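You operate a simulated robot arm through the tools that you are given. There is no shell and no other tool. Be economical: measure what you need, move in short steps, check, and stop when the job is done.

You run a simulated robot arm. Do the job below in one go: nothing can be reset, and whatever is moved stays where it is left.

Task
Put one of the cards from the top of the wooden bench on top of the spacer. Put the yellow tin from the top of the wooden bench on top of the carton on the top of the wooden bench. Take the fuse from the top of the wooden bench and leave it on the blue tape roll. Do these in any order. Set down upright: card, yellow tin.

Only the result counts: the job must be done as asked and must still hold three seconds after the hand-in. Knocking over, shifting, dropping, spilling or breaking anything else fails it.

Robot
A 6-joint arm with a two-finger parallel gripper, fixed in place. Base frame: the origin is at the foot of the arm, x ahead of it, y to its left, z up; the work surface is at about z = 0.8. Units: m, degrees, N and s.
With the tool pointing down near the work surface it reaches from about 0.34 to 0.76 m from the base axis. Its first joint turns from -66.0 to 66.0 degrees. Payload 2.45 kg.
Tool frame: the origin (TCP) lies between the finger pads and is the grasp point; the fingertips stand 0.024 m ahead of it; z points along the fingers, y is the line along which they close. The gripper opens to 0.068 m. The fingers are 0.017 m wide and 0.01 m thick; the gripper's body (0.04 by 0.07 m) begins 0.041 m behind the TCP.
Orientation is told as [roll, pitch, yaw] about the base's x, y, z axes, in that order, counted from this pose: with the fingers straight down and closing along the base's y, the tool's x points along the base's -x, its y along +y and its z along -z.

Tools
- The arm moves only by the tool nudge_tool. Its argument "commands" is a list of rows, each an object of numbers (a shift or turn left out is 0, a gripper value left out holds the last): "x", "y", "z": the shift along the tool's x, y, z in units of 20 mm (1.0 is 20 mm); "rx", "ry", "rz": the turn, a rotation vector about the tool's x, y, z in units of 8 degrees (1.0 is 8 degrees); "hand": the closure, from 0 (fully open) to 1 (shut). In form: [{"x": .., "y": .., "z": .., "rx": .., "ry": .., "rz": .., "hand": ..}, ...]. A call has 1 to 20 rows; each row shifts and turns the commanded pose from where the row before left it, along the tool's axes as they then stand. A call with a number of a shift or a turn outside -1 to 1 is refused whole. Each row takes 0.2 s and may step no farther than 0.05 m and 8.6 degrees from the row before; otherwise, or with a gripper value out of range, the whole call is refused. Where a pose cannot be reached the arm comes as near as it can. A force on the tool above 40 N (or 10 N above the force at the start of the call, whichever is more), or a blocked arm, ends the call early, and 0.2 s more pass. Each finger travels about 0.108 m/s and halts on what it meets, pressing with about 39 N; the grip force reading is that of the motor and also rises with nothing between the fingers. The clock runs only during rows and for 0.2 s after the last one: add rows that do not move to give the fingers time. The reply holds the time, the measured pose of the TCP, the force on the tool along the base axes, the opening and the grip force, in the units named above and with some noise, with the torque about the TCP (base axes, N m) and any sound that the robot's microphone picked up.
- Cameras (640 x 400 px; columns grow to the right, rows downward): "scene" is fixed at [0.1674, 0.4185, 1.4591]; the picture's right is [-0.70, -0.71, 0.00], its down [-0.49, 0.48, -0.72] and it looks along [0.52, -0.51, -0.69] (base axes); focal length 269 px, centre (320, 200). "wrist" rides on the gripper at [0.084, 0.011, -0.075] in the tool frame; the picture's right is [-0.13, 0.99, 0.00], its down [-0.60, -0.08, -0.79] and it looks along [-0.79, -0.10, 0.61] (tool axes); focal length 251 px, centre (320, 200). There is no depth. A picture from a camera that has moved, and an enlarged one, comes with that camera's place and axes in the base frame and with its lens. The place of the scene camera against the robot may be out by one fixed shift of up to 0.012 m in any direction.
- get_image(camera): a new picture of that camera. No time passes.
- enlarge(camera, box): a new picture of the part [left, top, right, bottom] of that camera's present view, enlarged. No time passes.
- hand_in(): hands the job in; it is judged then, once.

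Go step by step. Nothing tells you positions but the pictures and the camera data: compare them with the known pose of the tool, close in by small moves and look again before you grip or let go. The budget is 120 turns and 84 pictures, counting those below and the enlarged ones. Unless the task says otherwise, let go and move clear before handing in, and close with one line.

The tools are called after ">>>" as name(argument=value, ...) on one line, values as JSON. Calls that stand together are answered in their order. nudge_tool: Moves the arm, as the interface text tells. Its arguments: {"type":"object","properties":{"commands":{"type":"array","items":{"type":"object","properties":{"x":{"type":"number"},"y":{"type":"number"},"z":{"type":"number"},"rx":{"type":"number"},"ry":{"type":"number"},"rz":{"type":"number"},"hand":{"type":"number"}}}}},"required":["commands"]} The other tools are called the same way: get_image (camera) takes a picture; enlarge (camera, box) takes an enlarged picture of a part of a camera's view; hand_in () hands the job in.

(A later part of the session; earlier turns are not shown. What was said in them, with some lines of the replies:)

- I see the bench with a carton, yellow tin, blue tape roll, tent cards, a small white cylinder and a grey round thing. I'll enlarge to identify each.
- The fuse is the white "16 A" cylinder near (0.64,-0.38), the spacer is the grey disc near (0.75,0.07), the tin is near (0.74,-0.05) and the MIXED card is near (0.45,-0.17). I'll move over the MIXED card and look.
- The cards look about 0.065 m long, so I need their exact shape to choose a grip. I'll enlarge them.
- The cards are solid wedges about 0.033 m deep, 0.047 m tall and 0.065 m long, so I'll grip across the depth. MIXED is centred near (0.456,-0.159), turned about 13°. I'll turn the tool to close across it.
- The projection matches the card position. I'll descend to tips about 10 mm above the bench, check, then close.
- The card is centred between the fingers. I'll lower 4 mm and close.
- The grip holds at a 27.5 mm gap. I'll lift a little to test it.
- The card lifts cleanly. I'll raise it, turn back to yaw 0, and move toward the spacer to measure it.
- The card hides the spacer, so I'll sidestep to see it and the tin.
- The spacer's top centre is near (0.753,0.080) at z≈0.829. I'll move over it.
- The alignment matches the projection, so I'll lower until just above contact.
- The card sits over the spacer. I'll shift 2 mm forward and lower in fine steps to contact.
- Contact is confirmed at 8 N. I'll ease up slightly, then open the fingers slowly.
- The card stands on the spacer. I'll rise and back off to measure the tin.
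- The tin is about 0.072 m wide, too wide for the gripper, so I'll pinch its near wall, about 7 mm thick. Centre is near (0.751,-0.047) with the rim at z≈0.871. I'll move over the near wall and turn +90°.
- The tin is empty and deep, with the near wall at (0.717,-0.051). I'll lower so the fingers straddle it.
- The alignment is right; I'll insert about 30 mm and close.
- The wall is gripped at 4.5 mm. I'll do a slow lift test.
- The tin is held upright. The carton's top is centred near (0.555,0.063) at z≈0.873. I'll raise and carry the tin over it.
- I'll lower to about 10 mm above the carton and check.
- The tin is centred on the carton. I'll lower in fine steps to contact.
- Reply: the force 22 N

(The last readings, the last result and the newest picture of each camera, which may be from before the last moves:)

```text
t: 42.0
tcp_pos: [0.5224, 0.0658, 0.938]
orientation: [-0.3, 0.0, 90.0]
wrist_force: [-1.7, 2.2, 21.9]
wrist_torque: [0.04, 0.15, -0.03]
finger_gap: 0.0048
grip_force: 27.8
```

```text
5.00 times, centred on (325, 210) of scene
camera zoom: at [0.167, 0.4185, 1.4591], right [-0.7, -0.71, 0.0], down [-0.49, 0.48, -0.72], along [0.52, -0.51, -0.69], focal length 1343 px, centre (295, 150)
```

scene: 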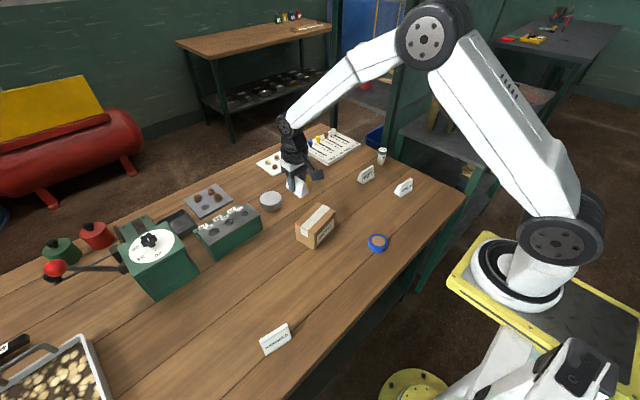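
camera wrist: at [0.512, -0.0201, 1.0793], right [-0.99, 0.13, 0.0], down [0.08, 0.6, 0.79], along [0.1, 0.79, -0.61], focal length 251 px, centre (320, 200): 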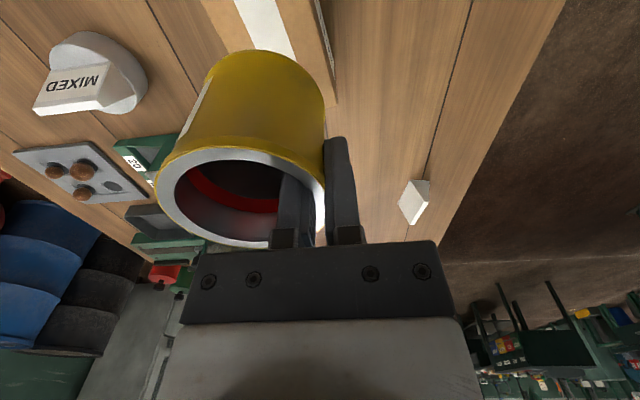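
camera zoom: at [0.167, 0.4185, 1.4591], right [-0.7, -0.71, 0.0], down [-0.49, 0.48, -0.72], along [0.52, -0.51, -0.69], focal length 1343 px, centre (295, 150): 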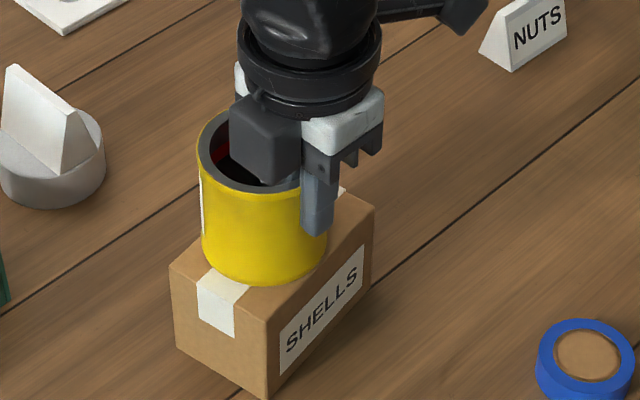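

It's in firm contact. I'll ease up and release gently.

>>> nudge_tool(commands=[{"z": -0.07}, {"hand": 0.88}, {"hand": 0.8}, {"hand": 0.7}, {"hand": 0.6}, {}])

>>> get_image(camera="wrist")

```text
t: 43.4
tcp_pos: [0.522, 0.0645, 0.9385]
orientation: [-0.1, 0.0, 90.0]
wrist_force: [0.0, 0.4, -0.4]
wrist_torque: [-0.02, -0.01, 0.02]
finger_gap: 0.0276
grip_force: 0.0
```

```text
38 pictures are left
camera wrist: at [0.5118, -0.0195, 1.0144], right [-0.99, 0.13, 0.0], down [0.08, 0.6, 0.79], along [0.1, 0.79, -0.61], focal length 251 px, centre (320, 200)
```

wrist: 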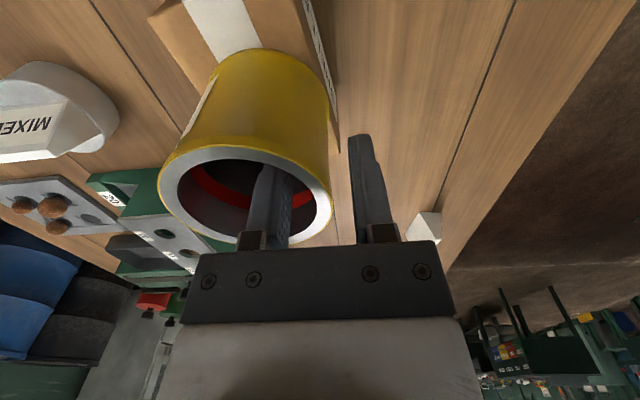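

Released cleanly. I'll raise, turn back to yaw 0, and go to view the fuse.

>>> nudge_tool(commands=[{"z": -0.4}, {"z": -0.8}, {"z": -0.9}, {"z": -0.9}, {"z": -0.9, "hand": 0.3}, {"rz": 0.94}, {"rz": 0.94}, {"rz": 0.94}, {"rz": 0.94}, {"rz": 0.94}, {"rz": 0.94}, {"rz": 0.94}, {"rz": 0.94}, {"rz": 0.94}, {"rz": 0.94}, {"rz": 0.94}, {"rz": 0.91}, {}])

>>> nudge_tool(commands=[{"y": -0.95}, {"y": -0.95}, {"y": -0.95}, {"y": -0.95}, {"y": -0.95}, {"y": -0.95}, {"y": -0.95}, {"y": -0.95}, {"y": -0.95}, {"y": -0.95}, {"y": -0.95}, {"y": -0.95}, {"y": -0.95}, {"y": -0.95}, {"y": -0.95}, {"y": -0.95}, {"y": -0.95}, {"y": -0.95, "z": 0.9}, {"y": -0.95, "z": 0.9, "hand": 0}, {}])

>>> get_image(camera="wrist")

>>> get_image(camera="scene")

```text
t: 47.2
tcp_pos: [0.5218, 0.0638, 1.0165]
orientation: [-0.1, -0.1, -0.2]
wrist_force: [1.0, 0.2, -0.8]
wrist_torque: [0.0, -0.01, 0.0]
finger_gap: 0.0473
grip_force: 0.1
```

```text
t: 51.4
tcp_pos: [0.5221, -0.2948, 0.9809]
orientation: [0.1, -0.1, 0.1]
wrist_force: [-0.5, 0.0, -0.3]
wrist_torque: [0.0, -0.01, 0.01]
finger_gap: 0.0679
grip_force: 0.0
```

```text
37 pictures are left
camera wrist: at [0.4386, -0.2846, 1.0557], right [0.13, 0.99, 0.0], down [0.6, -0.08, 0.79], along [0.79, -0.1, -0.61], focal length 251 px, centre (320, 200)
```

wrist: 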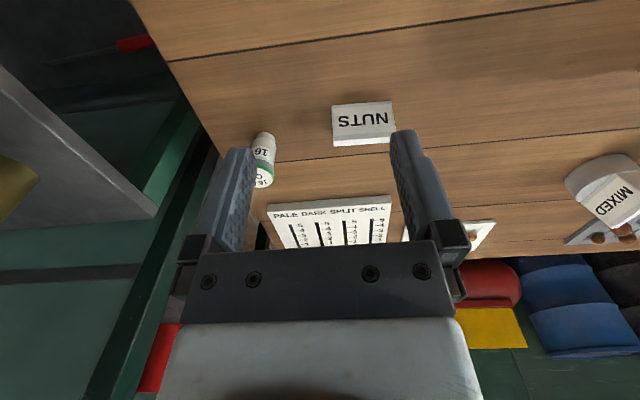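

```text
36 pictures are left
```

scene: 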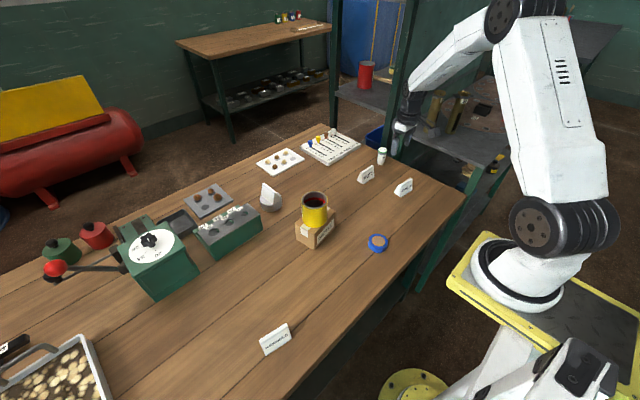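

The fuse base is near (0.632,-0.380). I'll go closer and look again.

>>> nudge_tool(commands=[{"x": -0.8, "y": -0.8}, {"x": -0.8, "y": -0.8}, {"x": -0.8, "y": -0.8}, {"x": -0.8, "y": -0.8}, {}])

>>> enlarge(camera="wrist", box=[230, 40, 390, 190])

>>> enlarge(camera="scene", box=[350, 130, 430, 210])

```text
t: 52.6
tcp_pos: [0.5852, -0.3616, 0.9804]
orientation: [0.1, -0.2, 0.0]
wrist_force: [0.5, 0.1, -1.0]
wrist_torque: [0.0, 0.0, 0.01]
finger_gap: 0.0682
grip_force: 0.1
```

```text
2.67 times, centred on (310, 115) of wrist
camera zoom: at [0.5025, -0.3506, 1.0565], right [0.13, 0.99, 0.0], down [0.6, -0.08, 0.79], along [0.79, -0.1, -0.61], focal length 670 px, centre (347, 427)
```

zoom: 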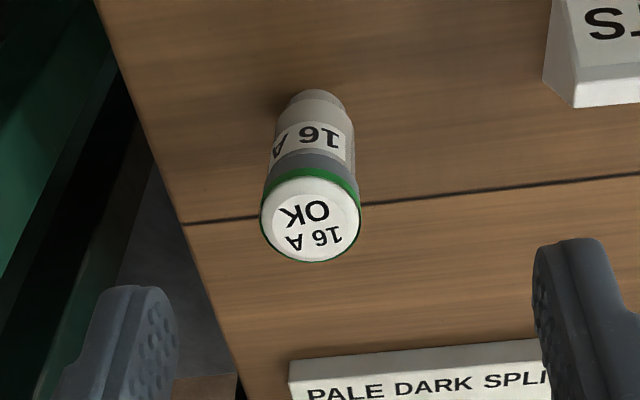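

```text
5.00 times, centred on (390, 170) of scene
camera zoom: at [0.1675, 0.4185, 1.4591], right [-0.7, -0.71, 0.0], down [-0.49, 0.48, -0.72], along [0.52, -0.51, -0.69], focal length 1343 px, centre (-30, 350)
```

zoom: 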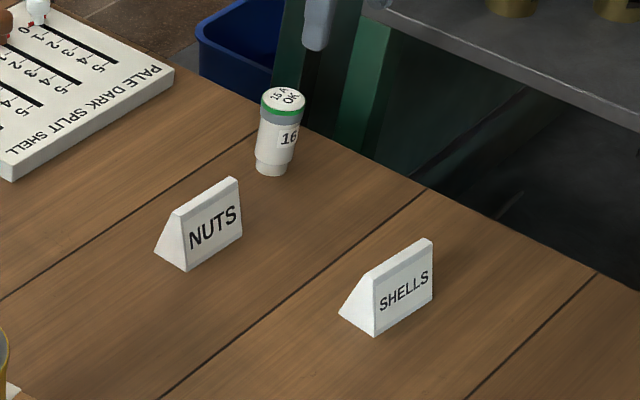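

The fuse is upright, about 31 mm wide and 72 mm tall, at (0.630,-0.378). I'll move over it and go down partway, then check.

>>> nudge_tool(commands=[{"x": -0.75, "y": -0.28}, {"x": -0.75, "y": -0.27}, {"x": -0.75, "y": -0.27}, {"z": 0.9}, {"z": 0.9}, {"z": 0.9}, {}])

>>> get_image(camera="wrist")

```text
t: 54.2
tcp_pos: [0.6315, -0.3769, 0.9267]
orientation: [-0.1, 0.0, 0.0]
wrist_force: [-0.6, 0.6, -0.9]
wrist_torque: [0.0, -0.02, -0.01]
finger_gap: 0.0679
grip_force: 0.1
```

```text
33 pictures are left
camera wrist: at [0.5481, -0.3666, 1.0027], right [0.13, 0.99, 0.0], down [0.6, -0.08, 0.79], along [0.79, -0.1, -0.61], focal length 251 px, centre (320, 200)
```

wrist: 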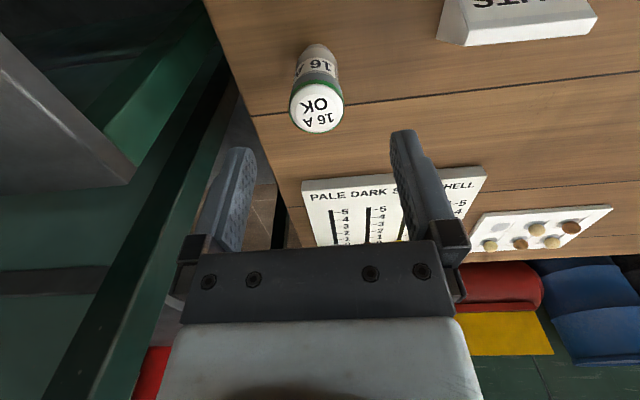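

The alignment is good; I'll descend to z≈0.850 and close.

>>> nudge_tool(commands=[{"z": 0.9}, {"z": 0.9}, {"z": 0.9}, {"z": 0.7, "y": -0.05}, {"z": 0.4}, {}])

>>> get_image(camera="wrist")

```text
t: 55.6
tcp_pos: [0.6307, -0.3787, 0.8516]
orientation: [-0.1, -0.1, 0.0]
wrist_force: [-0.5, -0.3, 0.4]
wrist_torque: [-0.02, 0.03, 0.01]
finger_gap: 0.068
grip_force: 0.1
```

```text
32 pictures are left
camera wrist: at [0.5478, -0.3673, 0.9266], right [0.13, 0.99, 0.0], down [0.6, -0.08, 0.79], along [0.79, -0.1, -0.61], focal length 251 px, centre (320, 200)
```

wrist: 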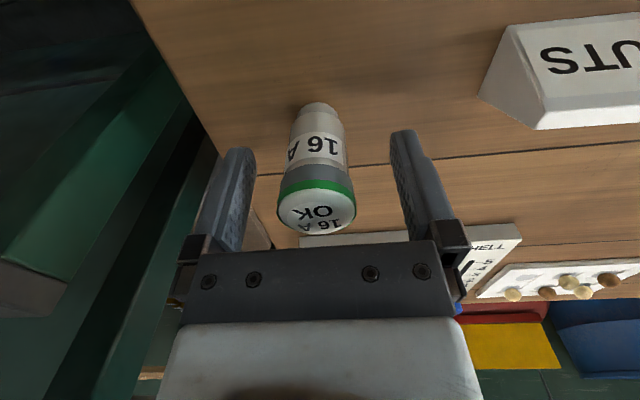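

>>> nudge_tool(commands=[{"hand": 0.3}, {"hand": 0.5}, {"hand": 0.7}, {"hand": 1}, {}, {"z": -0.3}, {"z": -0.6}, {"z": -0.6}, {}])

>>> get_image(camera="wrist")

```text
t: 57.6
tcp_pos: [0.6308, -0.3785, 0.8792]
orientation: [0.0, 0.0, 0.0]
wrist_force: [0.6, 0.3, -1.1]
wrist_torque: [0.0, -0.02, 0.0]
finger_gap: 0.0295
grip_force: 38.8
```

```text
31 pictures are left
camera wrist: at [0.5471, -0.368, 0.9561], right [0.13, 0.99, 0.0], down [0.6, -0.08, 0.79], along [0.79, -0.1, -0.61], focal length 251 px, centre (320, 200)
```

wrist: 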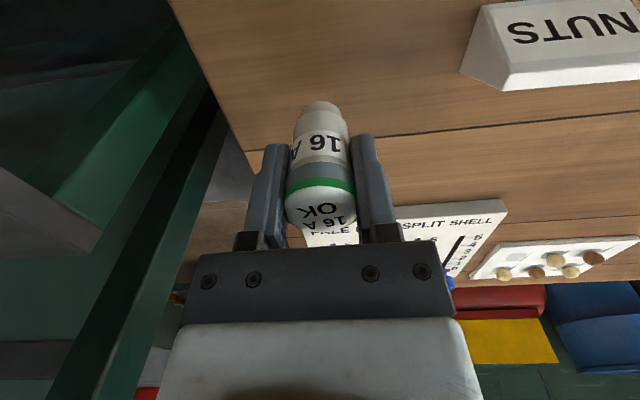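

The fuse is held. I'll raise it and carry it toward the tape roll for a close look.

>>> nudge_tool(commands=[{"z": -0.9}, {"z": -0.9}, {"z": -0.9}, {"z": -0.9}, {"z": -0.9}, {"z": -0.9}, {}])

>>> nudge_tool(commands=[{"x": 0.75, "y": 0.87}, {"x": 0.75, "y": 0.87}, {"x": 0.75, "y": 0.87}, {"x": 0.75, "y": 0.87}, {"x": 0.75, "y": 0.87}, {"x": 0.75, "y": 0.87}, {"x": 0.75, "y": 0.87}, {"x": 0.75, "y": 0.87}, {"x": 0.75, "y": 0.87}, {"x": 0.75, "y": 0.87}, {"x": 0.75, "y": 0.87}, {"x": 0.75, "y": 0.87}, {"x": 0.75, "y": 0.87}, {"x": 0.75, "y": 0.87}, {"x": 0.75, "y": 0.87}, {"x": 0.75, "y": 0.87}, {}])

>>> get_image(camera="wrist")

>>> enlarge(camera="scene", box=[350, 220, 410, 260])

```text
t: 59.2
tcp_pos: [0.6313, -0.3779, 0.989]
orientation: [-0.1, 0.0, -0.1]
wrist_force: [0.3, -0.4, -1.2]
wrist_torque: [-0.02, 0.0, -0.01]
finger_gap: 0.0291
grip_force: 39.1
```

```text
t: 62.8
tcp_pos: [0.3908, -0.0984, 0.9904]
orientation: [0.0, -0.1, 0.0]
wrist_force: [0.4, 0.2, -0.7]
wrist_torque: [0.01, 0.01, 0.01]
finger_gap: 0.0295
grip_force: 39.1
```

```text
30 pictures are left
camera wrist: at [0.308, -0.0879, 1.0656], right [0.13, 0.99, 0.0], down [0.6, -0.08, 0.79], along [0.79, -0.1, -0.61], focal length 251 px, centre (320, 200)
```

wrist: 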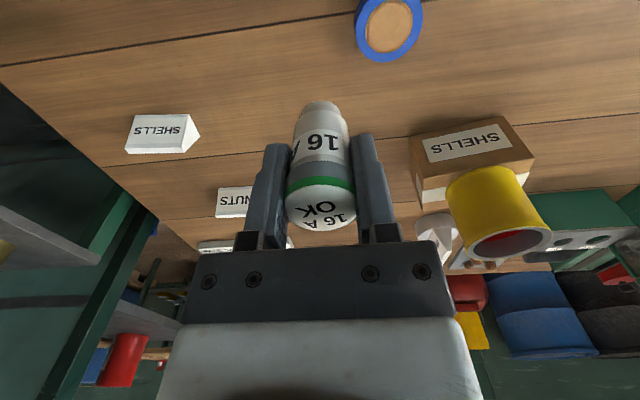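

```text
10.00 times, centred on (380, 240) of scene
camera zoom: at [0.1674, 0.4185, 1.4591], right [-0.7, -0.71, 0.0], down [-0.49, 0.48, -0.72], along [0.52, -0.51, -0.69], focal length 2687 px, centre (-280, -200)
```

zoom: 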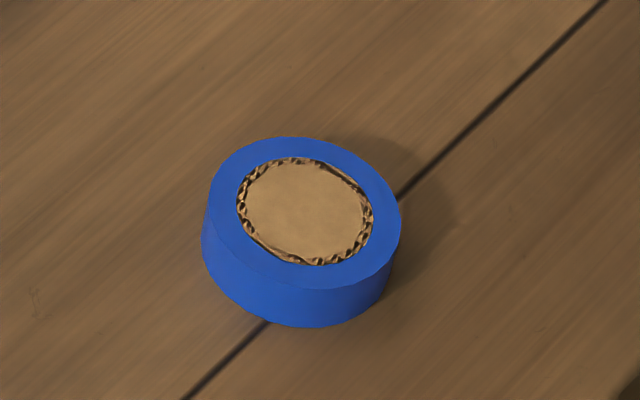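

The tape roll is filled with a flush cardboard disc, so the fuse can stand on it. I'll measure its position.

>>> enlarge(camera="wrist", box=[340, 0, 440, 70])

```text
5.71 times, centred on (390, 35) of wrist
camera zoom: at [0.308, -0.0879, 1.0656], right [0.13, 0.99, 0.0], down [0.6, -0.08, 0.79], along [0.79, -0.1, -0.61], focal length 1437 px, centre (-80, 1143)
```

zoom: 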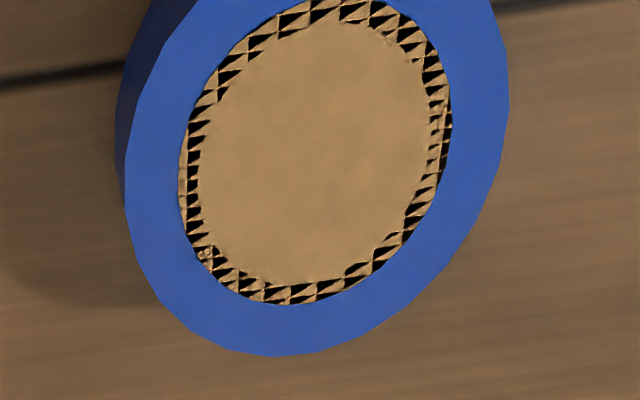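

The tape centre is near (0.396,-0.040) with its top at about z=0.819. I'll move above it and lower to about 15 mm clearance.

>>> nudge_tool(commands=[{"x": -0.13, "y": 0.9}, {"x": -0.13, "y": 0.9}, {"y": 0.9}, {"y": 0.22}, {"z": 0.9}, {"z": 0.9}, {"z": 0.9}, {"z": 0.9}, {"z": 0.9}, {"z": 0.6}, {}])

>>> get_image(camera="wrist")

>>> enlarge(camera="scene", box=[340, 200, 420, 260])

```text
t: 65.2
tcp_pos: [0.3965, -0.0416, 0.8875]
orientation: [-0.1, 0.0, 0.0]
wrist_force: [-0.4, 0.0, -1.7]
wrist_torque: [-0.02, 0.01, -0.02]
finger_gap: 0.0291
grip_force: 39.2
```

```text
27 pictures are left
camera wrist: at [0.3133, -0.0305, 0.9627], right [0.13, 0.99, 0.0], down [0.6, -0.08, 0.79], along [0.79, -0.1, -0.61], focal length 251 px, centre (320, 200)
```

wrist: 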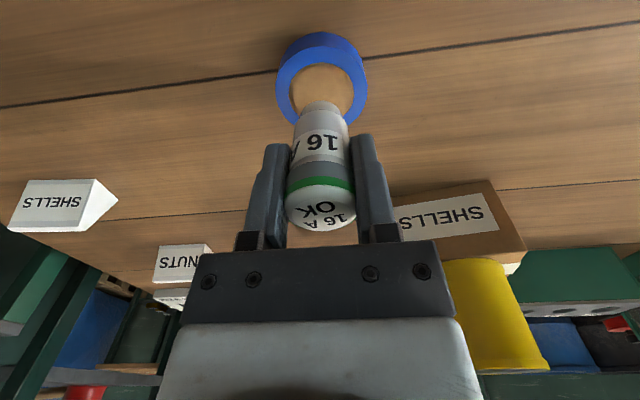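

```text
6.67 times, centred on (380, 230) of scene
camera zoom: at [0.1675, 0.4185, 1.4591], right [-0.7, -0.71, 0.0], down [-0.49, 0.48, -0.72], along [0.52, -0.51, -0.69], focal length 1791 px, centre (-80, 0)
```

zoom: 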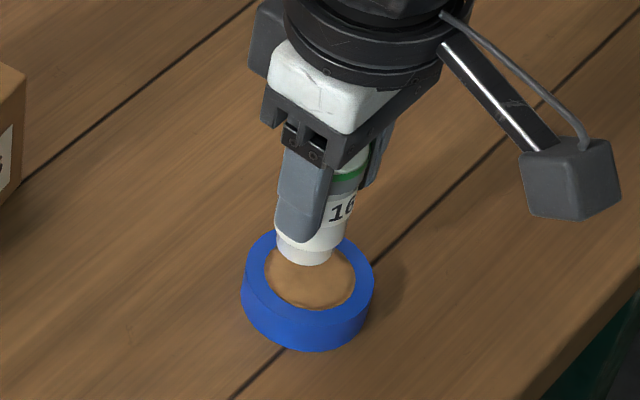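

The fuse is aligned over the core. I'll lower in fine steps to contact.

>>> nudge_tool(commands=[{"z": 0.3, "x": 0.1}, {"z": 0.2}, {"z": 0.15}, {"z": 0.1}, {"z": 0.05}, {}])

>>> enlarge(camera="scene", box=[340, 200, 420, 260])

```text
t: 66.6
tcp_pos: [0.3956, -0.0418, 0.872]
orientation: [0.0, -0.2, 0.0]
wrist_force: [-1.4, 1.5, 24.2]
wrist_torque: [0.1, -0.04, -0.04]
finger_gap: 0.0292
grip_force: 39.4
```

```text
6.67 times, centred on (380, 230) of scene
camera zoom: at [0.1671, 0.4186, 1.4591], right [-0.7, -0.71, 0.0], down [-0.49, 0.48, -0.72], along [0.52, -0.51, -0.69], focal length 1791 px, centre (-80, 0)
```

zoom: 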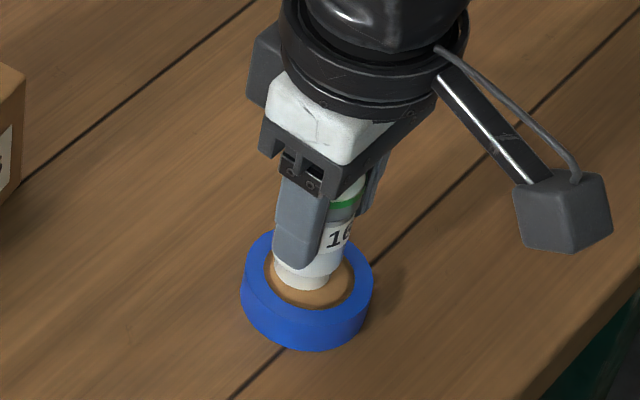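

>>> nudge_tool(commands=[{"z": -0.07}, {}])

```text
t: 67.2
tcp_pos: [0.3939, -0.0405, 0.8721]
orientation: [0.0, 0.1, 0.0]
wrist_force: [-0.4, -0.3, -0.8]
wrist_torque: [-0.03, 0.01, 0.01]
finger_gap: 0.0289
grip_force: 39.1
```

>>> nudge_tool(commands=[{"z": 0.03}, {}])

```text
t: 67.8
tcp_pos: [0.3942, -0.0411, 0.8715]
orientation: [0.0, 0.0, 0.0]
wrist_force: [-1.4, 1.4, 6.2]
wrist_torque: [0.05, 0.05, 0.05]
finger_gap: 0.0291
grip_force: 39.4
```

Contact is light at 6 N. I'll open gradually.

>>> nudge_tool(commands=[{"hand": 0.55}, {"hand": 0.5}, {"hand": 0.4}, {"hand": 0.2}, {"hand": 0}, {}])

>>> get_image(camera="wrist")

>>> enlarge(camera="scene", box=[340, 200, 420, 260])

```text
t: 69.2
tcp_pos: [0.3942, -0.0415, 0.8709]
orientation: [0.0, -0.1, 0.0]
wrist_force: [-0.6, -0.2, 0.4]
wrist_torque: [0.01, -0.01, -0.02]
finger_gap: 0.0681
grip_force: 0.0
```

```text
24 pictures are left
camera wrist: at [0.3112, -0.0306, 0.947], right [0.13, 0.99, 0.0], down [0.6, -0.08, 0.79], along [0.79, -0.1, -0.61], focal length 251 px, centre (320, 200)
```

wrist: 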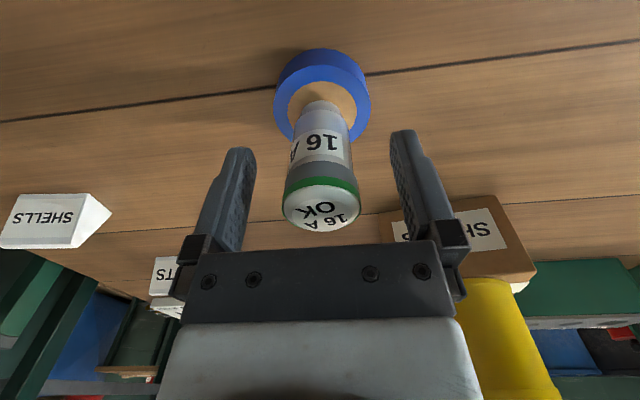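

```text
6.67 times, centred on (380, 230) of scene
camera zoom: at [0.1674, 0.4185, 1.4591], right [-0.7, -0.71, 0.0], down [-0.49, 0.48, -0.72], along [0.52, -0.51, -0.69], focal length 1791 px, centre (-80, 0)
```

zoom: 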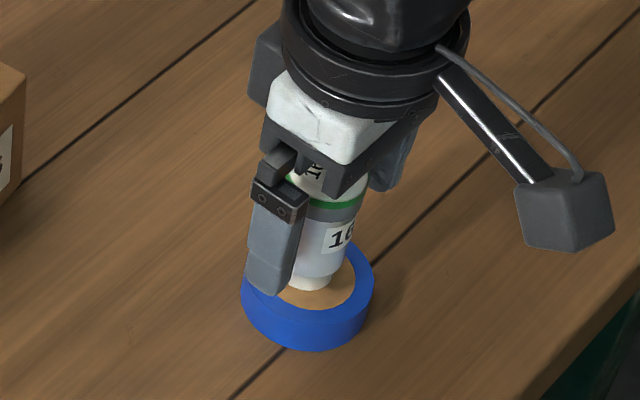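

The fuse stands free. I'll rise straight up and make a final check.

>>> nudge_tool(commands=[{"z": -0.4}, {"z": -0.8}, {"z": -0.9}, {"z": -0.9}, {"z": -0.9}, {"z": -0.9}, {"z": -0.9}, {"z": -0.9}, {}, {}, {}])

>>> get_image(camera="scene")

>>> enlarge(camera="scene", box=[250, 130, 430, 260])

```text
t: 71.6
tcp_pos: [0.3941, -0.0398, 1.0052]
orientation: [0.0, 0.0, 0.0]
wrist_force: [-0.5, -0.3, 0.3]
wrist_torque: [-0.02, 0.02, -0.01]
finger_gap: 0.0681
grip_force: 0.1
```

```text
22 pictures are left
```

scene: 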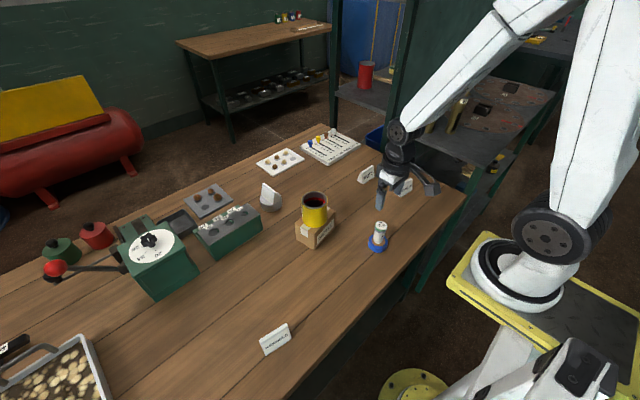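

```text
3.08 times, centred on (340, 195) of scene
camera zoom: at [0.1674, 0.4185, 1.4591], right [-0.7, -0.71, 0.0], down [-0.49, 0.48, -0.72], along [0.52, -0.51, -0.69], focal length 827 px, centre (258, 215)
```

zoom: 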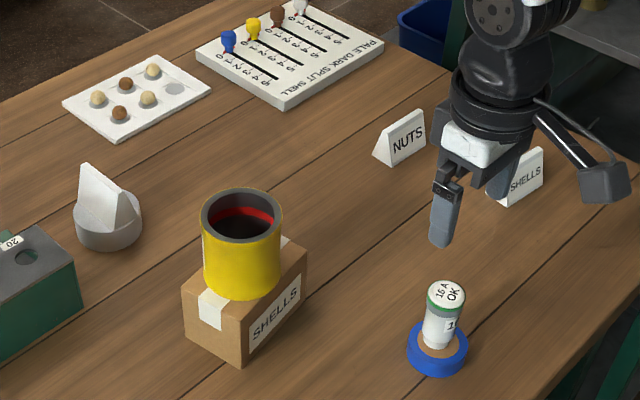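

All three items are in place and stable, and the arm is clear, so I'm handing in.

>>> hand_in()

```text
The job is handed in.
```

The MIXED card stands upright on the spacer, the yellow tin is upright on the carton, and the fuse is standing on the blue tape roll. The job is handed in.
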